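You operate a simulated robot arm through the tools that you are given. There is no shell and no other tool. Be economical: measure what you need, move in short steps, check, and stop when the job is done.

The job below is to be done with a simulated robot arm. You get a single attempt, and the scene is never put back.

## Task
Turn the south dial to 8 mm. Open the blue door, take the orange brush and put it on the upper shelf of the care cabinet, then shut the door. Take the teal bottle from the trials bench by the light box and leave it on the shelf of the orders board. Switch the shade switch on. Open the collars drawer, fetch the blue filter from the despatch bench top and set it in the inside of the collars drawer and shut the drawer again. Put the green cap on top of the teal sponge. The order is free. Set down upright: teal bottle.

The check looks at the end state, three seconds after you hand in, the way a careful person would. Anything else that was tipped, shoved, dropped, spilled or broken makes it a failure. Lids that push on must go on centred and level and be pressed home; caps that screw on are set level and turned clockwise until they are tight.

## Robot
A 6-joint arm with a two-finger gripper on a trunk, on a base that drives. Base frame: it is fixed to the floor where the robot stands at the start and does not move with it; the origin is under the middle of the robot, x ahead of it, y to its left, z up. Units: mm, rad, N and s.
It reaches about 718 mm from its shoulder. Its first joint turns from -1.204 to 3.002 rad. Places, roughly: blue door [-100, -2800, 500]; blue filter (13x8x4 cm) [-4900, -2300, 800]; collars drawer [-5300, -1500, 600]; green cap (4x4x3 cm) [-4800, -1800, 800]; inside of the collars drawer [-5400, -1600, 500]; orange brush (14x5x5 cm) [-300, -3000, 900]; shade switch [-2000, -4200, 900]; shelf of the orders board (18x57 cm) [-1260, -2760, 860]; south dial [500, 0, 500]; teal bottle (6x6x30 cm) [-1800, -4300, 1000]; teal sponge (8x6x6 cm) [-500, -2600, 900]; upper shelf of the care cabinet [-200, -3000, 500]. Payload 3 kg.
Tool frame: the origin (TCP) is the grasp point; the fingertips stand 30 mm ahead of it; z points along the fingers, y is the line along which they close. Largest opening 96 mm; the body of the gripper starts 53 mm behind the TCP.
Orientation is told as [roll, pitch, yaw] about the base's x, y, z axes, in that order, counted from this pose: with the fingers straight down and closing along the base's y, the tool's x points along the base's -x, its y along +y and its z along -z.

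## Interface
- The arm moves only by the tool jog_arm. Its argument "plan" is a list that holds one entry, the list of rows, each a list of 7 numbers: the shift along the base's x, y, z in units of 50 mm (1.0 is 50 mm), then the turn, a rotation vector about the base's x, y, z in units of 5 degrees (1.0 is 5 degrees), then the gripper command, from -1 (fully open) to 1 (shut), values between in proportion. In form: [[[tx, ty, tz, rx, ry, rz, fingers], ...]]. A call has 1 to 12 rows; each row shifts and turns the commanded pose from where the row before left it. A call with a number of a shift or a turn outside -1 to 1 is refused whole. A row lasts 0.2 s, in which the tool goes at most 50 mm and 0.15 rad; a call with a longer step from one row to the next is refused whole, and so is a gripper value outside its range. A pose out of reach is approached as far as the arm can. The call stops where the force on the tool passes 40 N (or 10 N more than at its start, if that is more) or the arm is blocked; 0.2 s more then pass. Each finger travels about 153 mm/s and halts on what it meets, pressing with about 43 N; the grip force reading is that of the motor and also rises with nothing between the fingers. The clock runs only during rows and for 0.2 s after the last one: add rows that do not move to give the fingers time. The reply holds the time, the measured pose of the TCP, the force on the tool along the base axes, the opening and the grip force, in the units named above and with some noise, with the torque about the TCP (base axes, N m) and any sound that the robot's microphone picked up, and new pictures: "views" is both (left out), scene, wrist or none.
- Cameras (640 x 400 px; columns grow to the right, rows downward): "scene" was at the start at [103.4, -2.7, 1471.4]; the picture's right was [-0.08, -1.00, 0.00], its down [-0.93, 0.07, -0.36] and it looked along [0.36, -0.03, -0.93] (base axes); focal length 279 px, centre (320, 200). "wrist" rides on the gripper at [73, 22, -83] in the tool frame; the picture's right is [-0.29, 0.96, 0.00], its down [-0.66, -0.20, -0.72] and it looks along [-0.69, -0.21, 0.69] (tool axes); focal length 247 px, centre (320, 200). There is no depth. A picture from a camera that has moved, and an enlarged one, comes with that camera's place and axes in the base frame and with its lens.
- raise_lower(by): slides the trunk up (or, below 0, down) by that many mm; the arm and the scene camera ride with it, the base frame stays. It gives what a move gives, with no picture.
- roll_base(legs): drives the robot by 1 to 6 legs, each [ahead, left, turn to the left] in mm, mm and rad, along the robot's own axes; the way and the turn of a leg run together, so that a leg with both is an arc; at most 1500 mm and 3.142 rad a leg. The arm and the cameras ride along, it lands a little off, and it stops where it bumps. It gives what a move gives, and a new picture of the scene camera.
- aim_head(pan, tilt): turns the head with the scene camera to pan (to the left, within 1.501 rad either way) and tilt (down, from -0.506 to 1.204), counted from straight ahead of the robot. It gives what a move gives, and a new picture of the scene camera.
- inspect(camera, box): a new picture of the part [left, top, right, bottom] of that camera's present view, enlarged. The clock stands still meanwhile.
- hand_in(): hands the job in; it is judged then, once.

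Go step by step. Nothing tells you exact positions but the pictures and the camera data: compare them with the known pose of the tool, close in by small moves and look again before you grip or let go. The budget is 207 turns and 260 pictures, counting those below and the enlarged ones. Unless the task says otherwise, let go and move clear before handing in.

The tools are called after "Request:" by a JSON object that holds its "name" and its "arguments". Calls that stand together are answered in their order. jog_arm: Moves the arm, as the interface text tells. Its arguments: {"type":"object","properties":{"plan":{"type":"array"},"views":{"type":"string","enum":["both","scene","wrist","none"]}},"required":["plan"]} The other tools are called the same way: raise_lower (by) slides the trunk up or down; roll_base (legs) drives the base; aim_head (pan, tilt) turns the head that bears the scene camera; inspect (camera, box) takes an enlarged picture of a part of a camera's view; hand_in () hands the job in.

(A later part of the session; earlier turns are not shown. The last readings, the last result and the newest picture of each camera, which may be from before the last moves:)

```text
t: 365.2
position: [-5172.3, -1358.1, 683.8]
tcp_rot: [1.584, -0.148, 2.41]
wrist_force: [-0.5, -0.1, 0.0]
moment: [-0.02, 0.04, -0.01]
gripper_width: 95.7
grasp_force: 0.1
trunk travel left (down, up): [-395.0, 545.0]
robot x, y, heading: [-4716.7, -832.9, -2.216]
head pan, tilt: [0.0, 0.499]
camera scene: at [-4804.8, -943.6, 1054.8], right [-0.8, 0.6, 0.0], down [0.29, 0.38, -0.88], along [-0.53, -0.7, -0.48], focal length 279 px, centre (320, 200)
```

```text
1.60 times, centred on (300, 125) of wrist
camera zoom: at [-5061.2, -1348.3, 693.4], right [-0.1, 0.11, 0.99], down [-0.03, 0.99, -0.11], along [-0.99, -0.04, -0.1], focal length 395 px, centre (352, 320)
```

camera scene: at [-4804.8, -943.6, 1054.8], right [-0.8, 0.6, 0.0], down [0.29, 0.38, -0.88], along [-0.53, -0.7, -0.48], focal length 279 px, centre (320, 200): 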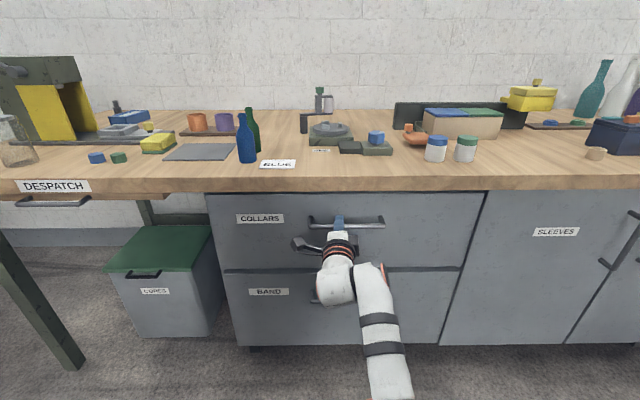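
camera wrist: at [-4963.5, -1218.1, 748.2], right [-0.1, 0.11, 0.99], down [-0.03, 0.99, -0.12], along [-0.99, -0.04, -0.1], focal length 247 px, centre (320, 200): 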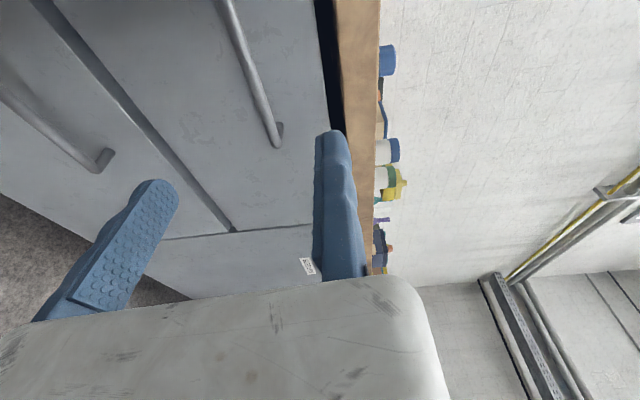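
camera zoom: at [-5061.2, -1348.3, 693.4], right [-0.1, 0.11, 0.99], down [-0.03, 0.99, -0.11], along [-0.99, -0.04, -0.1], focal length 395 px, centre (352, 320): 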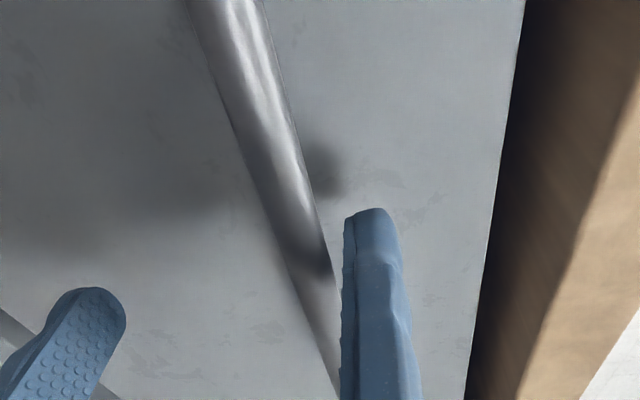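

The bar is now within the jaws. Close.

Request:
{"name": "jog_arm", "arguments": {"plan": [[[0, 0, 0, 0, 0, 0, -0.3], [0, 0, 0, 0, 0, 0, 0.3], [0, 0, 0, 0, 0, 0, 1], [0, 0, 0, 0, 0, 0, 1], [0, 0, 0, 0, 0, 0, 1]]], "views": "wrist"}}

```text
t: 366.4
position: [-5173.4, -1358.3, 678.9]
tcp_rot: [1.574, -0.146, 2.409]
wrist_force: [11.3, 18.1, -25.8]
moment: [0.02, -1.09, 0.07]
gripper_width: 17.1
grasp_force: 45.4
trunk travel left (down, up): [-395.0, 545.0]
robot x, y, heading: [-4716.8, -834.6, -2.217]
head pan, tilt: [0.0, 0.499]
camera wrist: at [-5061.9, -1348.1, 689.2], right [-0.11, 0.1, 0.99], down [-0.03, 0.99, -0.11], along [-0.99, -0.04, -0.11], focal length 247 px, centre (320, 200)
```

wrist: 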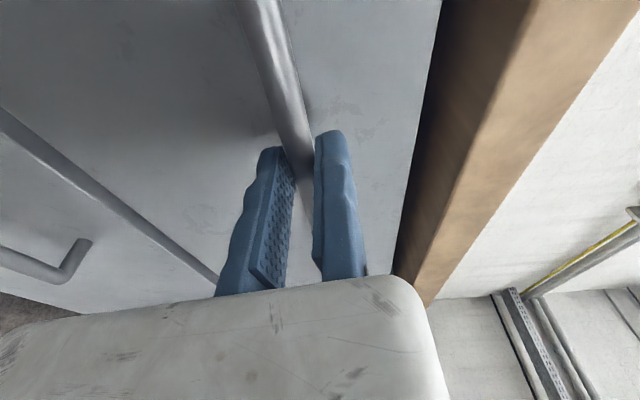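

Gripped at 17 mm. Pull the drawer by driving back.

Request:
{"name": "roll_base", "arguments": {"legs": [[-60, 0, 0], [-220, 0, 0]]}}

```text
t: 368.7
position: [-5009.2, -1135.0, 678.2]
tcp_rot: [1.575, -0.143, 2.408]
wrist_force: [-21.0, 15.5, -22.8]
moment: [0.01, -0.65, -0.52]
gripper_width: 16.9
grasp_force: 45.3
trunk travel left (down, up): [-395.0, 545.0]
robot x, y, heading: [-4547.6, -605.5, -2.218]
head pan, tilt: [0.0, 0.499]
camera scene: at [-4642.6, -721.3, 1054.1], right [-0.8, 0.6, -0.01], down [0.3, 0.38, -0.88], along [-0.53, -0.7, -0.48], focal length 279 px, centre (320, 200)
```

scene: 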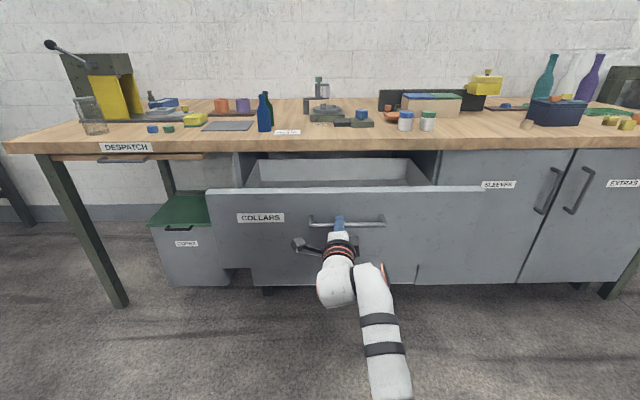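

The drawer is open ~275 mm. Release and back off, then raise for a view inside and of the filter.

Request:
{"name": "jog_arm", "arguments": {"plan": [[[0, 0, 0, 0, 0, 0, 0], [0, 0, 0, 0, 0, 0, -1], [0, 0, 0, 0, 0, 0, -1], [0, 0, 0, 0, 0, 0, -1]]], "views": "none"}}

Request:
{"name": "roll_base", "arguments": {"legs": [[-150, 0, 0]]}}

Request:
{"name": "raise_lower", "arguments": {"by": 400}}

Request:
{"name": "aim_head", "arguments": {"pan": 0.1, "tilt": 0.6}}

```text
t: 369.7
position: [-5004.8, -1133.6, 682.4]
tcp_rot: [1.58, -0.148, 2.407]
wrist_force: [0.5, 0.3, 0.2]
moment: [-0.01, 0.01, 0.0]
gripper_width: 95.9
grasp_force: 0.0
trunk travel left (down, up): [-395.0, 545.0]
robot x, y, heading: [-4546.5, -607.5, -2.222]
head pan, tilt: [0.0, 0.499]
```

```text
t: 371.1
position: [-4913.6, -1014.3, 683.1]
tcp_rot: [1.579, -0.146, 2.407]
wrist_force: [-0.1, -1.0, 0.6]
moment: [-0.01, 0.03, 0.03]
gripper_width: 96.0
grasp_force: 0.2
trunk travel left (down, up): [-395.0, 545.0]
robot x, y, heading: [-4455.8, -491.2, -2.217]
head pan, tilt: [0.0, 0.499]
camera scene: at [-4545.2, -600.7, 1055.0], right [-0.8, 0.6, 0.0], down [0.29, 0.38, -0.88], along [-0.53, -0.7, -0.48], focal length 279 px, centre (320, 200)
```

scene: 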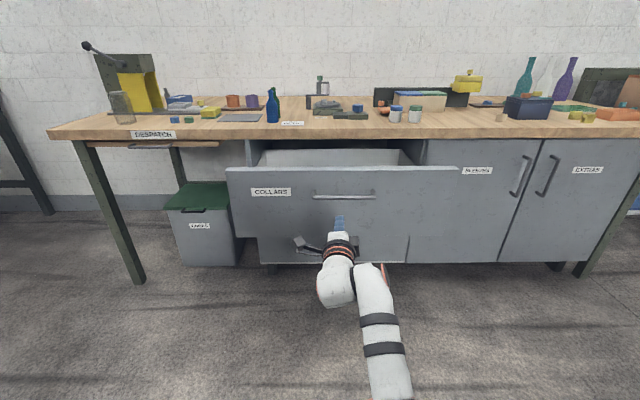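

```text
t: 374.9
position: [-4915.3, -1014.5, 1082.8]
tcp_rot: [1.579, -0.147, 2.407]
wrist_force: [-0.8, -0.4, -1.1]
moment: [0.01, 0.0, -0.02]
gripper_width: 96.1
grasp_force: 0.0
trunk travel left (down, up): [-795.0, 145.0]
robot x, y, heading: [-4457.0, -491.4, -2.217]
head pan, tilt: [0.0, 0.499]
```

```text
t: 375.6
position: [-4915.4, -1015.8, 1083.0]
tcp_rot: [1.58, -0.148, 2.406]
wrist_force: [0.5, -0.4, -0.3]
moment: [0.02, 0.01, -0.03]
gripper_width: 96.0
grasp_force: 0.0
trunk travel left (down, up): [-795.0, 145.0]
robot x, y, heading: [-4458.7, -490.3, -2.222]
head pan, tilt: [0.099, 0.6]
camera scene: at [-4536.8, -603.9, 1445.8], right [-0.85, 0.52, 0.0], down [0.29, 0.48, -0.83], along [-0.43, -0.7, -0.56], focal length 279 px, centre (320, 200)
```

scene: 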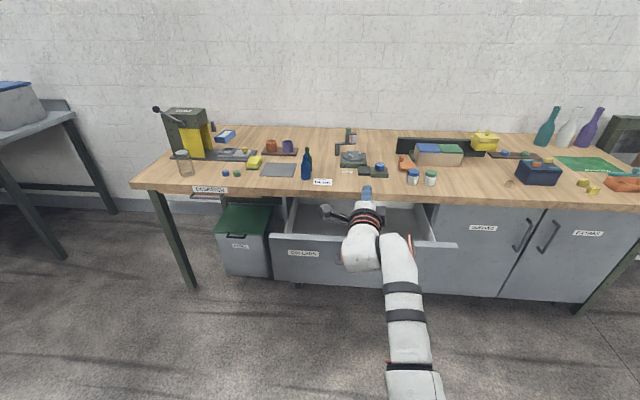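

Filter located at ≈(−4885, −2266, 815), long axis pointing away. I unroll the gripper to its level orientation first.

Request:
{"name": "jog_arm", "arguments": {"plan": [[[0, 0, 0, 0.75, 0.99, 0, -1], [0, 0, 0, 0.75, 0.99, 0, -1], [0, 0, 0, 0.75, 0.99, 0, -1], [0, 0, 0, 0.75, 0.99, 0, -1], [0, 0, 0, 0.75, 0.99, 0, -1], [0, 0, 0, 0.75, 0.99, 0, -1], [0, 0, 0, 0.75, 0.99, 0, -1], [0, 0, 0, 0.75, 0.99, 0, -1], [0, 0, 0, 0.75, 0.99, 0, -1], [0, 0, 0, 0.75, 0.99, 0, -1], [0, 0, 0, 0.75, 0.99, 0, -1], [0, 0, 0, 0.75, 0.99, 0, -1]]], "views": "none"}}

Request:
{"name": "jog_arm", "arguments": {"plan": [[[0.15, 0.2, 0, 1, -0.55, 0, -1], [0.15, 0.2, 0, 1, -0.55, 0, -1], [0.15, 0.2, 0, 1, -0.55, 0, -1], [0.15, 0.2, 0, 1, -0.55, 0, -1], [0, 0, 0, 0.8, -0.6, 0, -1], [0, 0, 0, 0.8, -0.6, 0, -1], [0, 0, 0, 0.8, -0.6, 0, -1], [0, 0, 0, 0.8, -0.6, 0, -1], [0, 0, 0, 0, 0, 0, -1]]], "views": "wrist"}}

```text
t: 378.1
position: [-4915.3, -1016.1, 1082.6]
tcp_rot: [2.181, -1.424, 1.875]
wrist_force: [0.4, 0.0, -0.1]
moment: [-0.01, 0.01, -0.02]
gripper_width: 96.3
grasp_force: 0.1
trunk travel left (down, up): [-795.0, 145.0]
robot x, y, heading: [-4459.4, -490.8, -2.215]
head pan, tilt: [0.099, 0.6]
```

```text
t: 380.1
position: [-4882.0, -1000.1, 1075.5]
tcp_rot: [0.053, -0.912, -2.324]
wrist_force: [-0.6, -0.8, 0.1]
moment: [-0.01, -0.01, -0.01]
gripper_width: 96.0
grasp_force: 0.0
out of reach, approached as far as the arm can: row 4, 5, 7, 8
trunk travel left (down, up): [-795.0, 145.0]
robot x, y, heading: [-4456.4, -485.9, -2.219]
head pan, tilt: [0.099, 0.6]
camera wrist: at [-4792.7, -932.9, 1068.8], right [0.6, -0.75, 0.26], down [-0.07, 0.28, 0.96], along [-0.8, -0.59, 0.12], focal length 247 px, centre (320, 200)
```

wrist: 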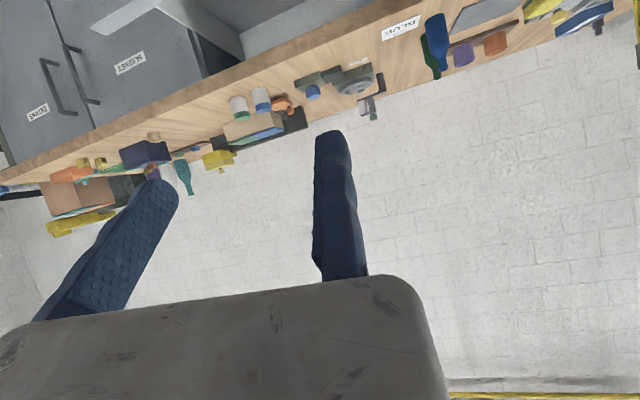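

The filter sits right behind the press tower, so I'll reach it from the gap at the bench's end. Drive there and put the tool pointing down.

Request:
{"name": "roll_base", "arguments": {"legs": [[0, 1000, 0], [400, 418, 0], [0, 0, -0.28]]}}

Request:
{"name": "jog_arm", "arguments": {"plan": [[[0.2, 0.2, 0, 1, -0.75, 0, -1], [0.2, 0.2, 0, 1, -0.75, 0, -1], [0.2, 0.2, 0, 1, -0.75, 0, -1], [0.2, 0.2, 0, 1, -0.75, 0, -1], [0.2, 0.2, 0, 1, -0.75, 0, -1], [0.2, 0.2, 0, 1, -0.75, 0, -1], [0, 0, 0, 1, -0.75, 0, -1], [0, 0, 0, 1, -0.75, 0, -1], [0, 0, 0, 0, 0, 0, -1]]], "views": "none"}}

```text
t: 389.2
position: [-4125.5, -2038.4, 1075.3]
tcp_rot: [0.052, -0.913, -2.607]
wrist_force: [0.5, 0.2, 0.1]
moment: [0.02, 0.02, -0.03]
gripper_width: 96.1
grasp_force: 0.0
trunk travel left (down, up): [-795.0, 145.0]
robot x, y, heading: [-3573.2, -1667.5, -2.501]
head pan, tilt: [0.099, 0.6]
camera scene: at [-3683.1, -1755.2, 1445.8], right [-0.67, 0.74, 0.0], down [0.42, 0.38, -0.83], along [-0.61, -0.56, -0.56], focal length 279 px, centre (320, 200)
```

scene: 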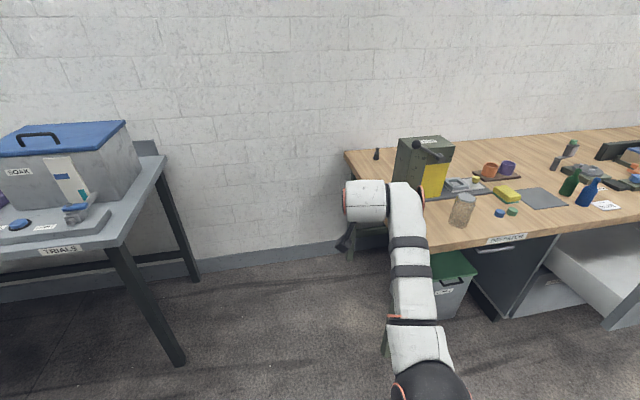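

```text
t: 391.2
position: [-4060.0, -1992.3, 1070.6]
tcp_rot: [-0.246, -0.071, -2.452]
wrist_force: [-0.5, 0.0, 0.0]
moment: [-0.04, -0.03, 0.04]
gripper_width: 96.2
grasp_force: 0.1
out of reach, approached as far as the arm can: row 1, 2, 3, 4, 5, 7, 8
trunk travel left (down, up): [-795.0, 145.0]
robot x, y, heading: [-3574.5, -1668.0, -2.503]
head pan, tilt: [0.099, 0.6]
```

The gap view is clear. Swing the hand right and down toward the planned reach posture (beside the bench, in free space).

Request:
{"name": "jog_arm", "arguments": {"plan": [[[-0.25, 0.83, -0.47, 0, 0, 0, -1], [-0.25, 0.83, -0.47, 0, 0, 0, -1], [-0.25, 0.83, -0.47, 0, 0, 0, -1], [-0.25, 0.83, -0.47, 0, 0, 0, -1], [-0.25, 0.83, -0.47, 0, 0, 0, -1], [-0.25, 0.83, -0.47, 0, 0, 0, -1], [-0.25, 0.83, -0.47, 0, 0, 0, -1], [-0.25, 0.83, -0.47, 0, 0, 0, -1], [-0.25, 0.83, -0.47, 0, 0, 0, -1], [-0.25, 0.83, -0.47, 0, 0, 0, -1], [-0.25, 0.83, -0.47, 0, 0, 0, -1], [-0.25, 0.83, -0.47, 0, 0, 0, -1]]], "views": "none"}}

Request:
{"name": "jog_arm", "arguments": {"plan": [[[0, 0, 0, 0, 0, 0, -1], [0, 0, 0, 0, 0, 0, -1]]], "views": "wrist"}}

```text
t: 393.8
position: [-4114.8, -1926.8, 897.5]
tcp_rot: [-0.247, -0.081, -2.474]
wrist_force: [-0.5, 0.7, 0.1]
moment: [-0.02, 0.0, -0.02]
gripper_width: 96.2
grasp_force: 0.0
out of reach, approached as far as the arm can: row 1, 2, 3, 4, 5, 6, 7, 8, 9, 10, 11, 12
trunk travel left (down, up): [-795.0, 145.0]
robot x, y, heading: [-3572.1, -1666.3, -2.501]
head pan, tilt: [0.099, 0.6]
```

```text
t: 394.4
position: [-4113.5, -1926.8, 896.9]
tcp_rot: [-0.247, -0.083, -2.474]
wrist_force: [0.0, 0.4, -0.1]
moment: [-0.01, 0.04, 0.0]
gripper_width: 95.8
grasp_force: 0.1
trunk travel left (down, up): [-795.0, 145.0]
robot x, y, heading: [-3575.4, -1665.2, -2.501]
head pan, tilt: [0.099, 0.6]
camera wrist: at [-4026.3, -1912.2, 965.7], right [0.33, -0.92, -0.21], down [-0.48, -0.35, 0.8], along [-0.81, -0.16, -0.56], focal length 247 px, centre (320, 200)
```

wrist: 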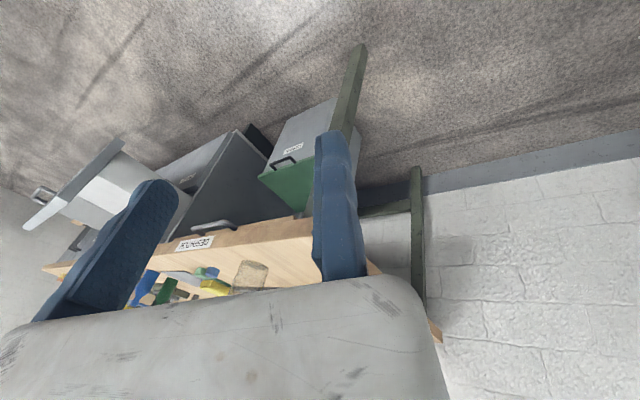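

The arm cannot swing right of straight ahead, but a standard posture works if the robot faces the bench end. I level the tool to vertical and yaw it so its jaws will match the filter after the base turn.

Request:
{"name": "jog_arm", "arguments": {"plan": [[[0, 0, 0, -0.4, -0.6, 1, -1], [0, 0, 0, -0.4, -0.6, 1, -1], [0, 0, 0, -0.4, -0.6, 1, -1], [0, 0, 0, -0.4, -0.6, 1, -1], [0, 0, 0, 0, 0, 1, -1], [0, 0, 0, 0, 0, 1, -1], [0, 0, 0, 0, 0, 1, -1], [0, 0, 0, 0, 0, 1, -1], [0, 0, 0, 0, 0, 1, -1], [0, 0, 0, 0, 0, 1, -1], [0, 0, 0, 0, 0, 1, -1], [0, 0, 0, 0, 0, 1, -1]]], "views": "none"}}

Request:
{"name": "roll_base", "arguments": {"legs": [[0, 0, -0.98], [-182, 59, 0]]}}

```text
t: 397.0
position: [-4029.1, -1996.9, 863.7]
tcp_rot: [-0.295, -0.115, -2.199]
wrist_force: [0.0, 0.1, -0.2]
moment: [-0.03, -0.01, -0.03]
gripper_width: 96.1
grasp_force: 0.1
out of reach, approached as far as the arm can: row 1, 2, 3, 4, 5, 6, 7, 8, 9, 10, 11, 12
trunk travel left (down, up): [-795.0, 145.0]
robot x, y, heading: [-3571.8, -1668.8, -2.506]
head pan, tilt: [0.099, 0.6]
```

```text
t: 401.0
position: [-3950.1, -1594.8, 863.1]
tcp_rot: [-0.296, -0.114, 3.118]
wrist_force: [0.3, 0.2, -0.9]
moment: [0.0, 0.01, -0.02]
gripper_width: 95.9
grasp_force: 0.0
trunk travel left (down, up): [-795.0, 145.0]
robot x, y, heading: [-3423.1, -1783.7, 2.815]
head pan, tilt: [0.099, 0.6]
camera scene: at [-3556.9, -1744.6, 1445.8], right [0.23, 0.97, 0.0], down [0.55, -0.13, -0.82], along [-0.8, 0.19, -0.57], focal length 279 px, centre (320, 200)
```

scene: 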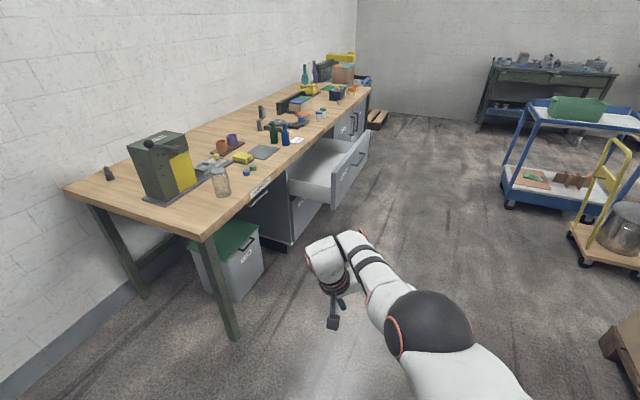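

Yawing left is limited; try yawing right instead (opposite jaw orientation).

Request:
{"name": "jog_arm", "arguments": {"plan": [[[0, 0, 0.3, 0, 0, -1, -1], [0, 0, 0.3, 0, 0, -1, -1], [0, 0, 0.3, 0, 0, -1, -1], [0, 0, 0.3, 0, 0, -1, -1], [0, 0, 0, 0, 0, -1, -1], [0, 0, 0, 0, 0, -1, -1], [0, 0, 0, 0, 0, -1, -1], [0, 0, 0, 0, 0, -1, -1], [0, 0, 0, 0, 0, -1, -1], [0, 0, 0, 0, 0, -1, -1], [0, 0, 0, 0, 0, -1, -1], [0, 0, 0, 0, 0, -1, -1]]], "views": "none"}}

Request:
{"name": "jog_arm", "arguments": {"plan": [[[0, 0, 0, 0, 0, -1, -1], [0, 0, 0, 0, 0, -1, -1], [0, 0, 0, 0, 0, -1, -1], [0, 0, 0, 0, 0, -1, -1], [0, 0, 0, 0, 0, -1, -1], [0, 0, 0, 0, 0, -1, -1], [0, 0, 0, 0, 0, -1, -1], [0, 0, 0, 0, 0, -1, -1], [0, 0, 0, 0, 0, -1, -1], [0, 0, 0, 0, 0, -1, -1], [0, 0, 0, 0, 0, -1, -1], [0, 0, 0, 0, 0, 0, -1]]], "views": "wrist"}}

```text
t: 403.6
position: [-3915.5, -1587.9, 929.5]
tcp_rot: [-0.295, -0.111, 2.068]
wrist_force: [0.3, 0.3, 0.4]
moment: [-0.06, 0.0, -0.01]
gripper_width: 95.9
grasp_force: 0.1
out of reach, approached as far as the arm can: row 5, 6, 7, 8, 9, 10, 11, 12
trunk travel left (down, up): [-795.0, 145.0]
robot x, y, heading: [-3420.9, -1783.0, 2.812]
head pan, tilt: [0.099, 0.6]
```

```text
t: 406.2
position: [-3888.3, -1598.7, 925.7]
tcp_rot: [-0.17, -0.168, 1.122]
wrist_force: [-0.7, 0.5, 0.5]
moment: [-0.01, 0.02, -0.02]
gripper_width: 95.7
grasp_force: 0.1
out of reach, approached as far as the arm can: row 1, 2, 4, 6, 8, 10
trunk travel left (down, up): [-795.0, 145.0]
robot x, y, heading: [-3422.1, -1782.0, 2.814]
head pan, tilt: [0.099, 0.6]
camera wrist: at [-3957.0, -1662.0, 989.9], right [-0.71, 0.69, -0.11], down [0.3, 0.44, 0.85], along [0.64, 0.57, -0.52], focal length 247 px, centre (320, 200)
```

wrist: 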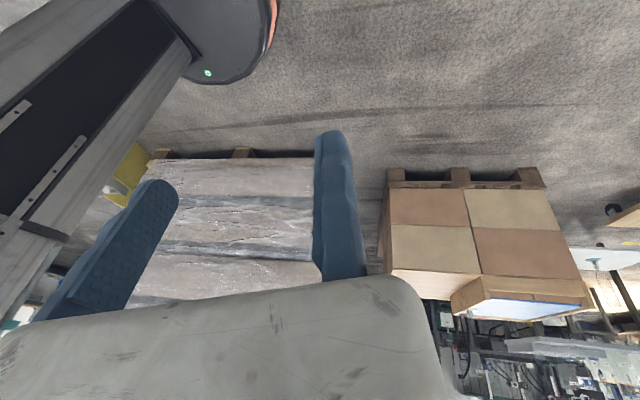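

Yawing right works. Finish the yaw, level the tool vertical, and extend to the working posture.

Request:
{"name": "jog_arm", "arguments": {"plan": [[[-0.34, 0.38, 0, -0.18, 0.55, -0.8, -1], [-0.34, 0.38, 0, -0.18, 0.55, -0.8, -1], [-0.34, 0.38, 0, -0.18, 0.55, -0.8, -1], [-0.34, 0.38, 0, -0.18, 0.5, -0.8, -1], [-0.34, 0.38, 0, -0.15, 0.45, -0.6, -1], [0, 0, 0, 0, 0, 0, -1]]], "views": "wrist"}}

```text
t: 407.6
position: [-3870.8, -1623.7, 926.0]
tcp_rot: [-0.001, 0.006, 0.758]
wrist_force: [-0.2, 0.7, 0.7]
moment: [-0.01, 0.03, 0.01]
gripper_width: 96.0
grasp_force: 0.1
out of reach, approached as far as the arm can: row 1, 2, 3, 4, 5
trunk travel left (down, up): [-795.0, 145.0]
robot x, y, heading: [-3418.7, -1780.7, 2.815]
head pan, tilt: [0.099, 0.6]
camera wrist: at [-3940.1, -1659.2, 1009.3], right [-0.44, 0.9, 0.0], down [0.62, 0.31, 0.72], along [0.64, 0.32, -0.7], focal length 247 px, centre (320, 200)
```

wrist: 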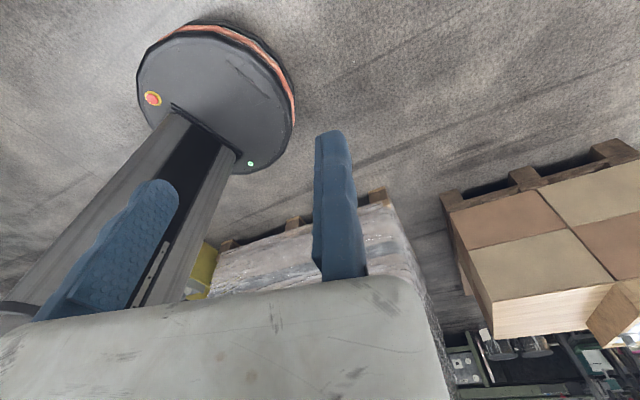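

Tool is vertical with correct yaw. Test whether it can extend along the arm direction.

Request:
{"name": "jog_arm", "arguments": {"plan": [[[-0.6, -0.1, 0, 0, 0, 0, -1], [-0.6, -0.1, 0, 0, 0, 0, -1], [0, 0, 0, 0, 0, 0, -1]]], "views": "none"}}

Request:
{"name": "jog_arm", "arguments": {"plan": [[[0, 0, -0.6, 0, 0, 0, -1], [0, 0, -0.6, 0, 0, 0, -1], [0, 0, 0, 0, 0, 0, -1]]], "views": "none"}}

```text
t: 408.6
position: [-3890.9, -1637.4, 913.0]
tcp_rot: [-0.014, -0.022, 0.732]
wrist_force: [-0.1, 0.4, -0.3]
moment: [0.01, -0.03, -0.02]
gripper_width: 96.0
grasp_force: 0.1
out of reach, approached as far as the arm can: row 1, 2
trunk travel left (down, up): [-795.0, 145.0]
robot x, y, heading: [-3423.3, -1787.0, 2.811]
head pan, tilt: [0.099, 0.6]
stopped in row 3: the arm was blocked; the commanded pose is now the measured one
```

```text
t: 409.4
position: [-3886.8, -1639.1, 857.1]
tcp_rot: [-0.001, -0.03, 0.727]
wrist_force: [0.4, 0.4, -0.1]
moment: [-0.02, -0.03, -0.01]
gripper_width: 96.1
grasp_force: 0.0
out of reach, approached as far as the arm can: row 2
trunk travel left (down, up): [-795.0, 145.0]
robot x, y, heading: [-3420.7, -1781.9, 2.815]
head pan, tilt: [0.099, 0.6]
```

Tool-down reach is shorter; so I raise the trunk to the top and bring the base itself right up to the bench end (column fits beside it).

Request:
{"name": "raise_lower", "arguments": {"by": 145}}

Request:
{"name": "roll_base", "arguments": {"legs": [[399, 1033, 0], [250, -81, 0]]}}

Request:
{"name": "inspect", "arguments": {"camera": "wrist", "box": [0, 0, 640, 400]}}

```text
t: 411.1
position: [-3884.9, -1637.4, 998.9]
tcp_rot: [-0.006, -0.032, 0.726]
wrist_force: [0.6, -0.2, 0.6]
moment: [-0.02, 0.01, -0.04]
gripper_width: 96.0
grasp_force: 0.1
trunk travel left (down, up): [-940.0, 0.0]
robot x, y, heading: [-3419.7, -1785.4, 2.809]
head pan, tilt: [0.099, 0.6]
```

```text
t: 418.2
position: [-4801.5, -2342.2, 997.5]
tcp_rot: [-0.004, -0.033, 0.735]
wrist_force: [1.2, -0.4, 0.3]
moment: [0.0, -0.01, 0.02]
gripper_width: 96.1
grasp_force: 0.0
trunk travel left (down, up): [-940.0, 0.0]
robot x, y, heading: [-4337.7, -2479.2, 2.827]
head pan, tilt: [0.099, 0.6]
camera scene: at [-4472.0, -2445.5, 1591.0], right [0.22, 0.98, 0.0], down [0.55, -0.12, -0.83], along [-0.81, 0.18, -0.56], focal length 279 px, centre (320, 200)
```

scene: 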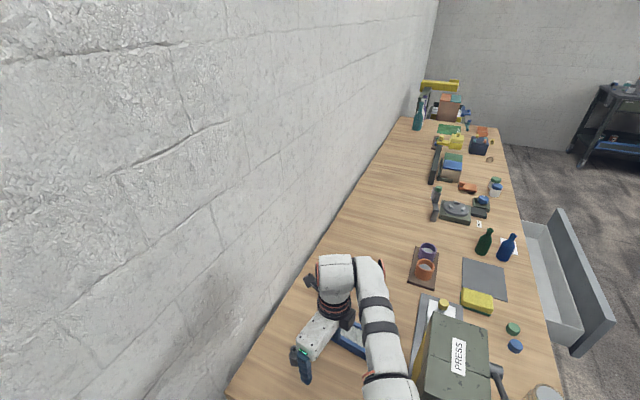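

```text
1.00 times, centred on (320, 200) of wrist (not enlarged: the box is as wide or as high as the picture)
camera zoom: at [-4872.1, -2378.2, 1078.6], right [-0.42, 0.91, 0.0], down [0.6, 0.28, 0.75], along [0.67, 0.32, -0.67], focal length 247 px, centre (320, 200)
```

zoom: 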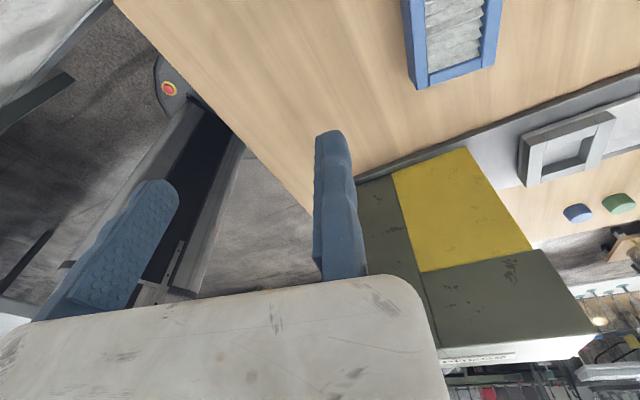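

I can see the filter from above. The press tower blocks a full straddle grip, so I check whether I can pinch its near rim wall at the wall-side end.

Request:
{"name": "inspect", "arguments": {"camera": "wrist", "box": [380, 0, 540, 100]}}

```text
4.00 times, centred on (460, 50) of wrist
camera zoom: at [-4872.1, -2378.2, 1078.6], right [-0.42, 0.91, 0.0], down [0.6, 0.28, 0.75], along [0.67, 0.32, -0.67], focal length 988 px, centre (-240, 800)
```

zoom: 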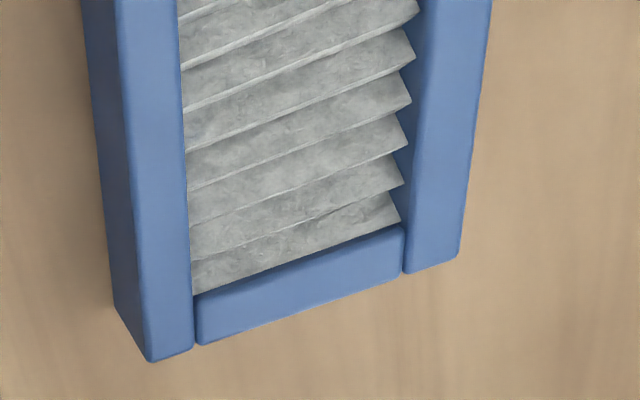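

The rim rail is distinct with recessed pleats, so pinching the near rail is feasible. I shift the arm and base so the forearm stays clear of the press tower.

Request:
{"name": "jog_arm", "arguments": {"plan": [[[-0.08, 0.6, 0, 0, 0, 0.4, 0.2], [-0.08, 0.6, 0, 0, 0, 0.4, 0.2], [-0.08, 0.63, 0, 0, 0, 0.4, 0.2], [0, 0, 0, 0, 0, 0, 0.2]]], "views": "none"}}

Request:
{"name": "roll_base", "arguments": {"legs": [[0, 0, 0.065], [52, 67, 0]]}}

Request:
{"name": "inspect", "arguments": {"camera": "wrist", "box": [240, 0, 560, 200]}}

```text
t: 419.2
position: [-4778.3, -2307.6, 1013.3]
tcp_rot: [0.004, -0.046, 0.842]
wrist_force: [0.3, -0.1, -1.2]
moment: [-0.02, -0.02, 0.02]
gripper_width: 38.4
grasp_force: 0.0
out of reach, approached as far as the arm can: row 1, 2, 3
trunk travel left (down, up): [-940.0, 0.0]
robot x, y, heading: [-4337.1, -2480.3, 2.821]
head pan, tilt: [0.099, 0.6]
```

```text
t: 420.8
position: [-4854.3, -2387.5, 1013.5]
tcp_rot: [0.005, -0.046, 0.907]
wrist_force: [0.5, 0.5, -0.2]
moment: [0.01, 0.02, 0.0]
gripper_width: 38.3
grasp_force: 0.0
trunk travel left (down, up): [-940.0, 0.0]
robot x, y, heading: [-4400.9, -2531.4, 2.888]
head pan, tilt: [0.099, 0.6]
camera scene: at [-4540.0, -2503.7, 1591.0], right [0.15, 0.99, 0.0], down [0.56, -0.09, -0.83], along [-0.82, 0.13, -0.56], focal length 279 px, centre (320, 200)
```

scene: 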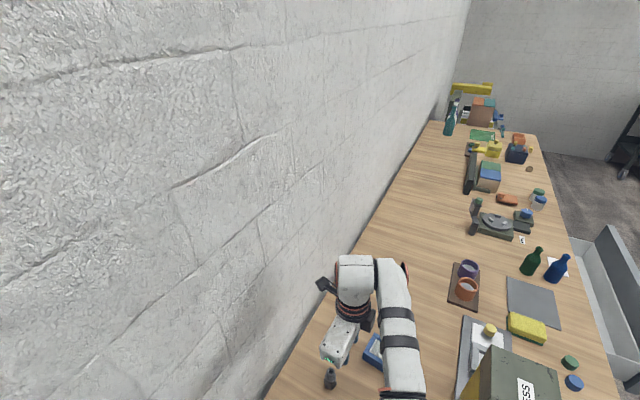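

```text
2.00 times, centred on (400, 100) of wrist
camera zoom: at [-4919.0, -2436.2, 1093.5], right [-0.57, 0.82, 0.02], down [0.55, 0.37, 0.75], along [0.61, 0.44, -0.66], focal length 494 px, centre (160, 400)
```

zoom: 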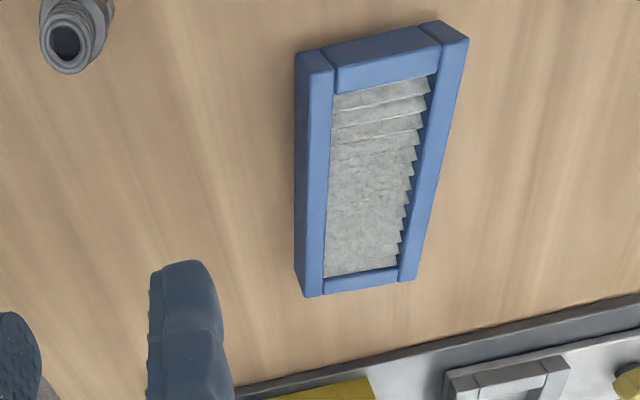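

I can instead keep the trunk at the top and lower with the arm, so the forearm passes well above the tower. Move the base so the open jaws straddle the whole filter.

Request:
{"name": "roll_base", "arguments": {"legs": [[91, -129, 0]]}}

Request:
{"name": "jog_arm", "arguments": {"plan": [[[0, 0, -0.5, 0, 0, -0.45, -1], [0, 0, -0.5, 0, 0, -0.45, -1], [0, 0, -0.6, 0, 0, 0, -1], [0, 0, -0.6, 0, 0, 0, -1], [0, 0, 0, 0, 0, 0, -1]]], "views": "wrist"}}

```text
t: 422.2
position: [-4910.6, -2241.8, 1014.4]
tcp_rot: [0.007, -0.045, 0.903]
wrist_force: [0.5, -0.8, 0.5]
moment: [0.02, 0.0, 0.01]
gripper_width: 38.4
grasp_force: 0.0
trunk travel left (down, up): [-940.0, 0.0]
robot x, y, heading: [-4458.7, -2386.5, 2.888]
head pan, tilt: [0.099, 0.6]
camera scene: at [-4596.9, -2359.4, 1590.9], right [0.15, 0.99, 0.0], down [0.56, -0.09, -0.83], along [-0.82, 0.13, -0.56], focal length 279 px, centre (320, 200)
```

scene: 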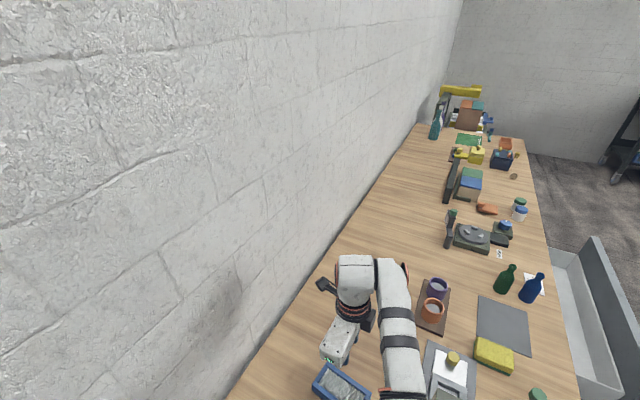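

```text
t: 423.4
position: [-4898.6, -2260.3, 909.6]
tcp_rot: [0.011, -0.055, 0.826]
wrist_force: [-0.6, 1.1, -0.1]
moment: [0.02, -0.05, 0.03]
gripper_width: 96.0
grasp_force: 0.2
out of reach, approached as far as the arm can: row 2, 3, 4
trunk travel left (down, up): [-940.0, 0.0]
robot x, y, heading: [-4459.7, -2386.0, 2.888]
head pan, tilt: [0.099, 0.6]
camera wrist: at [-4967.0, -2305.1, 989.2], right [-0.5, 0.86, 0.03], down [0.58, 0.31, 0.75], along [0.64, 0.4, -0.66], focal length 247 px, centre (320, 200)
```

wrist: 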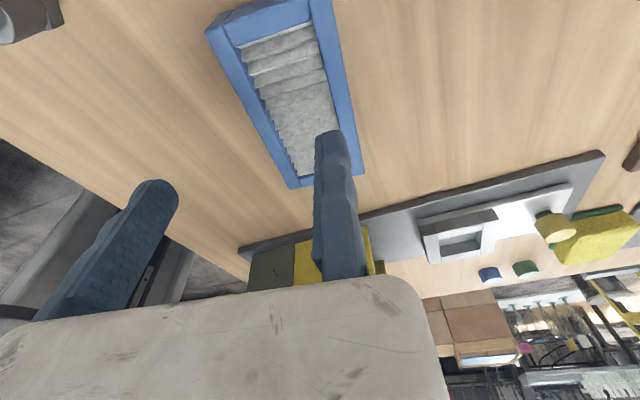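

Lowered to z≈910 with some drift; correct by the base [19, −21] and lower with the trunk (forearm still passes high over the tower).

Request:
{"name": "roll_base", "arguments": {"legs": [[19, -21, 0]]}}

Request:
{"name": "raise_lower", "arguments": {"by": -50}}

Request:
{"name": "inspect", "arguments": {"camera": "wrist", "box": [0, 0, 640, 400]}}

```text
t: 424.2
position: [-4909.8, -2238.3, 911.4]
tcp_rot: [0.017, -0.055, 0.824]
wrist_force: [0.4, -1.1, 0.4]
moment: [0.0, 0.02, -0.03]
gripper_width: 96.0
grasp_force: 0.1
trunk travel left (down, up): [-940.0, 0.0]
robot x, y, heading: [-4473.8, -2355.6, 2.884]
head pan, tilt: [0.099, 0.6]
camera scene: at [-4607.7, -2337.3, 1591.2], right [0.15, 0.99, 0.0], down [0.56, -0.08, -0.83], along [-0.82, 0.13, -0.56], focal length 279 px, centre (320, 200)
```

scene: 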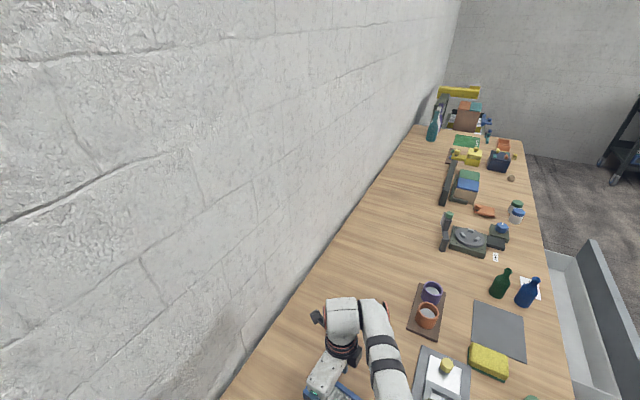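

```text
t: 425.1
position: [-4910.7, -2236.1, 860.9]
tcp_rot: [0.012, -0.053, 0.826]
wrist_force: [0.2, -0.1, 0.2]
moment: [-0.02, 0.05, -0.03]
gripper_width: 96.0
grasp_force: 0.1
trunk travel left (down, up): [-890.0, 50.0]
robot x, y, heading: [-4473.3, -2354.2, 2.888]
head pan, tilt: [0.099, 0.6]
```

```text
1.00 times, centred on (320, 200) of wrist (not enlarged: the box is as wide or as high as the picture)
camera zoom: at [-4980.1, -2280.3, 939.8], right [-0.5, 0.86, 0.03], down [0.58, 0.31, 0.75], along [0.64, 0.4, -0.66], focal length 247 px, centre (320, 200)
```

zoom: 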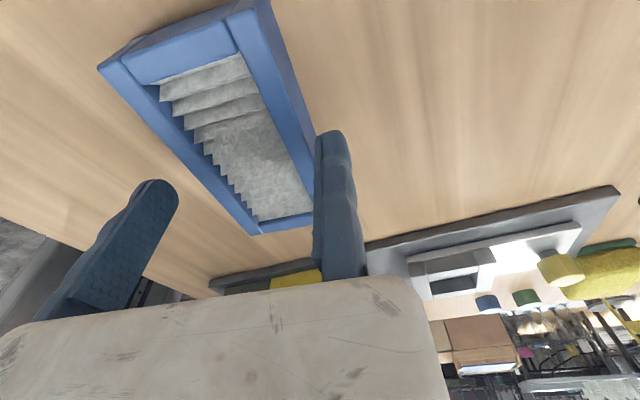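

Straddled cleanly. Lower the last 30 mm and close.

Request:
{"name": "raise_lower", "arguments": {"by": -29}}

Request:
{"name": "jog_arm", "arguments": {"plan": [[[0, 0, 0, 0, 0, 0, -0.5], [0, 0, 0, 0, 0, 0, 0], [0, 0, 0, 0, 0, 0, 0.6], [0, 0, 0, 0, 0, 0, 0.6]]], "views": "none"}}

Request:
{"name": "raise_lower", "arguments": {"by": 79}}

Request:
{"name": "inspect", "arguments": {"camera": "wrist", "box": [0, 0, 640, 400]}}

```text
t: 425.9
position: [-4919.9, -2234.2, 857.2]
tcp_rot: [0.05, -0.033, 0.824]
wrist_force: [-0.8, -0.2, 0.5]
moment: [-0.02, 0.01, 0.02]
gripper_width: 96.2
grasp_force: 0.0
trunk travel left (down, up): [-861.0, 79.0]
robot x, y, heading: [-4470.2, -2359.6, 2.888]
head pan, tilt: [0.099, 0.6]
```

```text
t: 427.1
position: [-4921.9, -2231.7, 863.3]
tcp_rot: [0.073, -0.021, 0.822]
wrist_force: [0.0, 0.6, -1.0]
moment: [0.01, 0.04, 0.02]
gripper_width: 69.2
grasp_force: 43.1
trunk travel left (down, up): [-861.0, 79.0]
robot x, y, heading: [-4473.7, -2358.3, 2.892]
head pan, tilt: [0.099, 0.6]
stopped in row 4: the arm was blocked; the commanded pose is now the measured one
```

```text
t: 428.2
position: [-4925.6, -2231.1, 923.2]
tcp_rot: [0.039, -0.038, 0.822]
wrist_force: [0.1, 0.2, -0.5]
moment: [0.02, 0.01, -0.01]
gripper_width: 69.0
grasp_force: 43.5
trunk travel left (down, up): [-940.0, 0.0]
robot x, y, heading: [-4473.2, -2361.3, 2.89]
head pan, tilt: [0.099, 0.6]
```

```text
1.00 times, centred on (320, 200) of wrist (not enlarged: the box is as wide or as high as the picture)
camera zoom: at [-4992.4, -2276.8, 1004.0], right [-0.5, 0.86, 0.05], down [0.6, 0.31, 0.74], along [0.62, 0.4, -0.67], focal length 247 px, centre (320, 200)
```

zoom: 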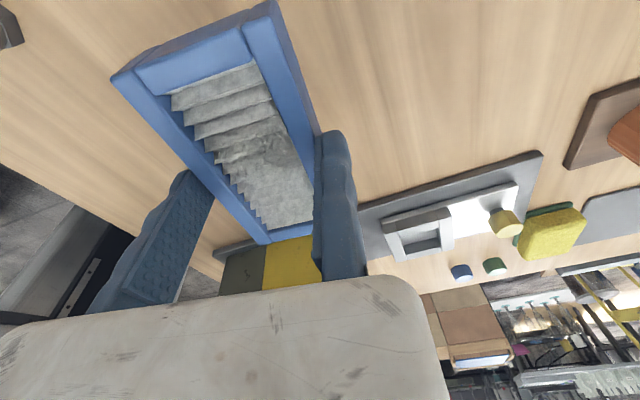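

The filter is in the grip and rose with the hand (69 mm). I retract the way I came, slowly, out of the gap.

Request:
{"name": "roll_base", "arguments": {"legs": [[-110, 150, 0], [-300, 90, 0]]}}

Request:
{"name": "roll_base", "arguments": {"legs": [[-448, -1058, 0]]}}

```text
t: 431.5
position: [-4587.8, -2567.0, 923.5]
tcp_rot: [0.041, -0.038, 0.825]
wrist_force: [-0.1, 0.7, -0.8]
moment: [-0.06, -0.01, -0.02]
gripper_width: 68.9
grasp_force: 42.7
trunk travel left (down, up): [-940.0, 0.0]
robot x, y, heading: [-4129.3, -2695.9, 2.891]
head pan, tilt: [0.099, 0.6]
camera scene: at [-4272.6, -2666.4, 1590.7], right [0.15, 0.99, 0.0], down [0.56, -0.09, -0.82], along [-0.81, 0.13, -0.57], focal length 279 px, centre (320, 200)
```

scene: 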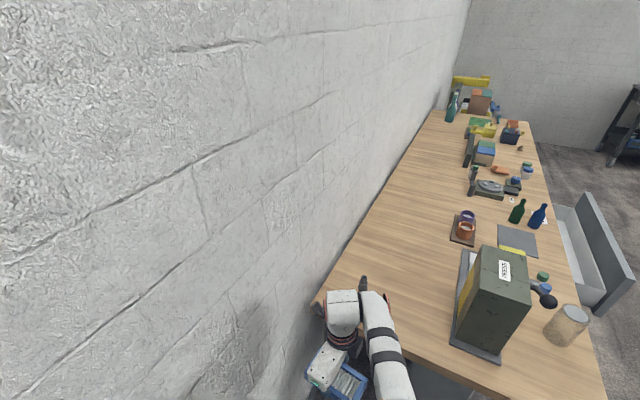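

```text
t: 437.3
position: [-3888.3, -1652.6, 923.9]
tcp_rot: [0.04, -0.038, 0.822]
wrist_force: [0.0, -0.7, -0.7]
moment: [0.02, 0.03, -0.05]
gripper_width: 69.0
grasp_force: 43.3
trunk travel left (down, up): [-940.0, 0.0]
robot x, y, heading: [-3434.5, -1781.8, 2.891]
head pan, tilt: [0.099, 0.6]
camera scene: at [-3573.9, -1752.7, 1590.8], right [0.16, 0.99, 0.0], down [0.56, -0.09, -0.82], along [-0.81, 0.13, -0.57], focal length 279 px, centre (320, 200)
```

scene: 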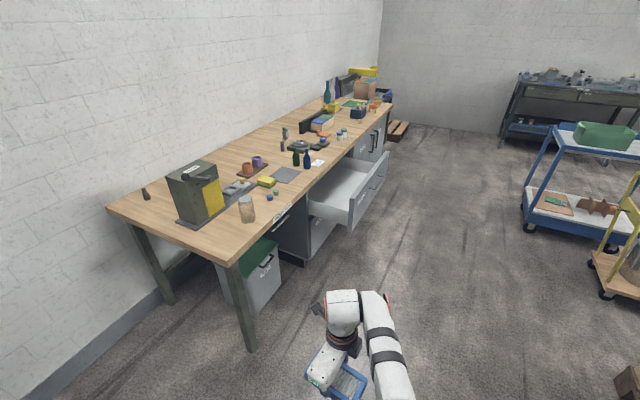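

Filter held, press undisturbed. Turn to face the bench and strafe to the open drawer.

Request:
{"name": "roll_base", "arguments": {"legs": [[0, 0, 1.172], [0, -800, 0], [0, -777, 0]]}}

Request:
{"name": "aim_head", "arguments": {"pan": 0, "tilt": 0.95}}

```text
t: 448.4
position: [-5002.3, -1208.5, 924.0]
tcp_rot: [0.041, -0.037, 2.01]
wrist_force: [0.4, 0.1, -0.5]
moment: [-0.03, 0.01, 0.02]
gripper_width: 68.9
grasp_force: 42.3
trunk travel left (down, up): [-940.0, 0.0]
robot x, y, heading: [-4716.9, -836.5, -2.209]
head pan, tilt: [0.099, 0.6]
camera scene: at [-4791.8, -950.1, 1590.8], right [-0.86, 0.51, 0.0], down [0.29, 0.49, -0.82], along [-0.42, -0.71, -0.57], focal length 279 px, centre (320, 200)
```

scene: 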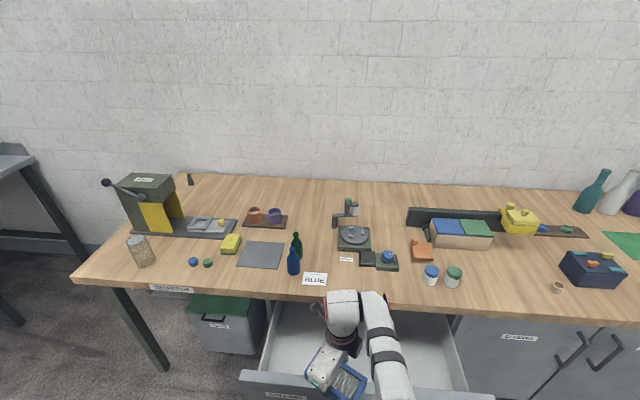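

```text
t: 449.3
position: [-5003.5, -1206.6, 923.9]
tcp_rot: [0.04, -0.038, 2.011]
wrist_force: [-0.2, 0.3, -1.0]
moment: [0.01, 0.03, -0.01]
gripper_width: 69.1
grasp_force: 43.0
trunk travel left (down, up): [-940.0, 0.0]
robot x, y, heading: [-4715.5, -839.0, -2.211]
head pan, tilt: [0.0, 0.949]
camera scene: at [-4790.3, -932.3, 1562.4], right [-0.8, 0.6, 0.0], down [0.48, 0.65, -0.58], along [-0.35, -0.47, -0.81], focal length 279 px, centre (320, 200)
```

scene: 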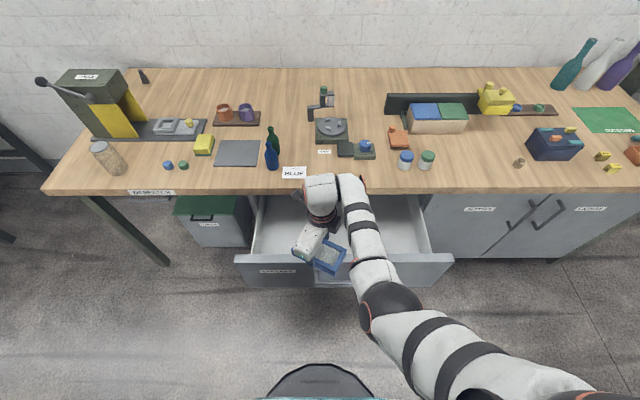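

Clear view of the drawer. Move right 59, ahead 154, then lower into it.

Request:
{"name": "roll_base", "arguments": {"legs": [[154, -59, 0]]}}

Request:
{"name": "raise_lower", "arguments": {"by": -225}}

Request:
{"name": "aim_head", "arguments": {"pan": 0, "tilt": 1.0}}

```text
t: 450.7
position: [-5142.0, -1296.8, 924.2]
tcp_rot: [0.042, -0.036, 2.009]
wrist_force: [0.4, 0.2, -0.5]
moment: [-0.01, 0.05, -0.05]
gripper_width: 68.9
grasp_force: 43.1
trunk travel left (down, up): [-940.0, 0.0]
robot x, y, heading: [-4855.9, -923.6, -2.206]
head pan, tilt: [0.0, 0.949]
camera scene: at [-4927.8, -1020.7, 1562.6], right [-0.8, 0.6, 0.0], down [0.48, 0.65, -0.58], along [-0.35, -0.47, -0.81], focal length 279 px, centre (320, 200)
```

scene: 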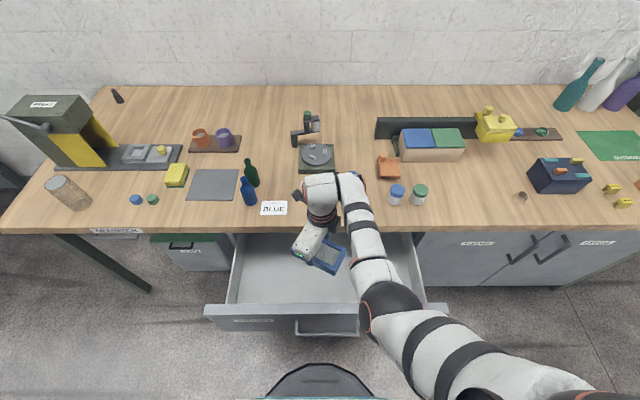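

```text
t: 453.1
position: [-5143.3, -1296.8, 699.1]
tcp_rot: [0.042, -0.036, 2.01]
wrist_force: [0.9, -0.1, -0.4]
moment: [-0.05, 0.02, -0.05]
gripper_width: 68.6
grasp_force: 42.7
trunk travel left (down, up): [-715.0, 225.0]
robot x, y, heading: [-4854.1, -929.1, -2.204]
head pan, tilt: [0.0, 0.949]
```

```text
t: 453.7
position: [-5142.7, -1297.5, 698.3]
tcp_rot: [0.04, -0.038, 2.01]
wrist_force: [0.5, -0.5, 0.4]
moment: [-0.02, 0.03, 0.0]
gripper_width: 68.8
grasp_force: 43.2
trunk travel left (down, up): [-715.0, 225.0]
robot x, y, heading: [-4853.0, -925.8, -2.213]
head pan, tilt: [0.0, 1.0]
camera scene: at [-4928.1, -1019.6, 1333.8], right [-0.8, 0.6, 0.0], down [0.5, 0.68, -0.54], along [-0.32, -0.43, -0.84], focal length 279 px, centre (320, 200)
```

scene: 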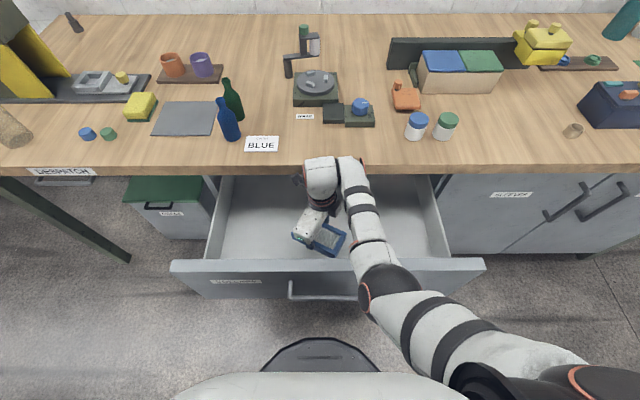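

Inside the drawer. Back 20 mm for clearance to the bench edge, then lower in steps until contact.

Request:
{"name": "roll_base", "arguments": {"legs": [[-20, 0, 0]]}}

Request:
{"name": "raise_lower", "arguments": {"by": -45}}

Request:
{"name": "raise_lower", "arguments": {"by": -10}}

Request:
{"name": "raise_lower", "arguments": {"by": -10}}

```text
t: 454.5
position: [-5132.1, -1281.6, 698.1]
tcp_rot: [0.041, -0.038, 2.01]
wrist_force: [-0.3, -0.4, -0.2]
moment: [-0.01, 0.02, 0.0]
gripper_width: 68.9
grasp_force: 43.2
trunk travel left (down, up): [-715.0, 225.0]
robot x, y, heading: [-4842.0, -907.9, -2.21]
head pan, tilt: [0.0, 1.0]
camera scene: at [-4916.5, -1004.1, 1333.7], right [-0.8, 0.6, 0.0], down [0.5, 0.68, -0.54], along [-0.32, -0.43, -0.84], focal length 279 px, centre (320, 200)
```

scene: 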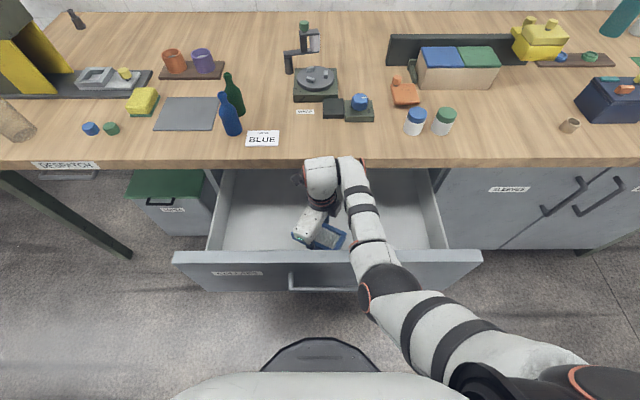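

```text
t: 455.4
position: [-5131.5, -1280.8, 653.6]
tcp_rot: [0.041, -0.037, 2.012]
wrist_force: [0.1, 0.1, -0.7]
moment: [-0.01, 0.01, 0.01]
gripper_width: 68.9
grasp_force: 42.8
trunk travel left (down, up): [-670.0, 270.0]
robot x, y, heading: [-4847.2, -913.5, -2.211]
head pan, tilt: [0.0, 1.0]
```

```text
t: 456.0
position: [-5131.7, -1280.5, 643.9]
tcp_rot: [0.04, -0.037, 2.011]
wrist_force: [0.2, -0.5, -1.2]
moment: [0.03, 0.01, 0.0]
gripper_width: 68.8
grasp_force: 43.3
trunk travel left (down, up): [-660.0, 280.0]
robot x, y, heading: [-4841.6, -906.3, -2.214]
head pan, tilt: [0.0, 1.0]
```

```text
t: 456.6
position: [-5130.3, -1281.2, 632.9]
tcp_rot: [0.04, -0.037, 2.01]
wrist_force: [0.1, 0.0, -1.2]
moment: [-0.03, 0.02, -0.01]
gripper_width: 69.1
grasp_force: 42.8
trunk travel left (down, up): [-650.0, 290.0]
robot x, y, heading: [-4841.9, -910.1, -2.207]
head pan, tilt: [0.0, 1.0]
```

Request:
{"name": "raise_lower", "arguments": {"by": -12}}

Request:
{"name": "raise_lower", "arguments": {"by": -10}}

Request:
{"name": "raise_lower", "arguments": {"by": -8}}

Request:
{"name": "inspect", "arguments": {"camera": "wrist", "box": [0, 0, 640, 400]}}

```text
t: 457.2
position: [-5129.9, -1281.8, 622.9]
tcp_rot: [0.041, -0.037, 2.009]
wrist_force: [-0.3, -0.8, -0.1]
moment: [-0.02, 0.01, -0.02]
gripper_width: 68.9
grasp_force: 42.5
trunk travel left (down, up): [-638.0, 302.0]
robot x, y, heading: [-4840.5, -908.9, -2.211]
head pan, tilt: [0.0, 1.0]
```

```text
t: 457.7
position: [-5130.2, -1282.0, 611.8]
tcp_rot: [0.04, -0.036, 2.011]
wrist_force: [0.4, -0.3, -1.1]
moment: [-0.03, -0.01, -0.01]
gripper_width: 68.9
grasp_force: 42.8
trunk travel left (down, up): [-628.0, 312.0]
robot x, y, heading: [-4846.0, -906.7, -2.208]
head pan, tilt: [0.0, 1.0]
```

```text
t: 458.3
position: [-5130.6, -1281.9, 604.5]
tcp_rot: [0.039, -0.037, 2.01]
wrist_force: [-0.5, 0.2, -1.1]
moment: [-0.02, 0.0, -0.02]
gripper_width: 68.9
grasp_force: 43.0
trunk travel left (down, up): [-620.0, 320.0]
robot x, y, heading: [-4842.0, -910.7, -2.214]
head pan, tilt: [0.0, 1.0]
```

```text
1.00 times, centred on (320, 200) of wrist (not enlarged: the box is as wide or as high as the picture)
camera zoom: at [-5115.4, -1360.7, 684.6], right [-0.99, -0.14, 0.05], down [-0.06, 0.67, 0.74], along [-0.14, 0.73, -0.67], focal length 247 px, centre (320, 200)
```

zoom: 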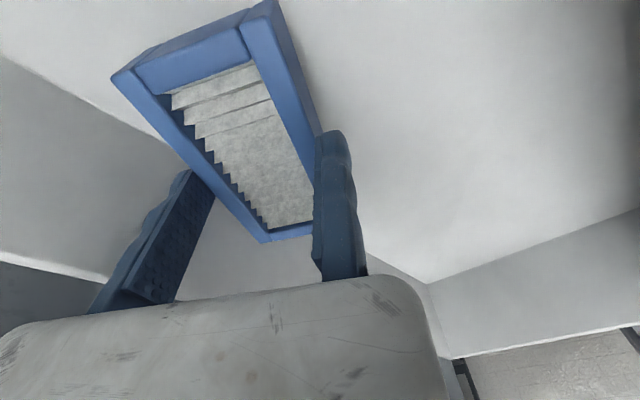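

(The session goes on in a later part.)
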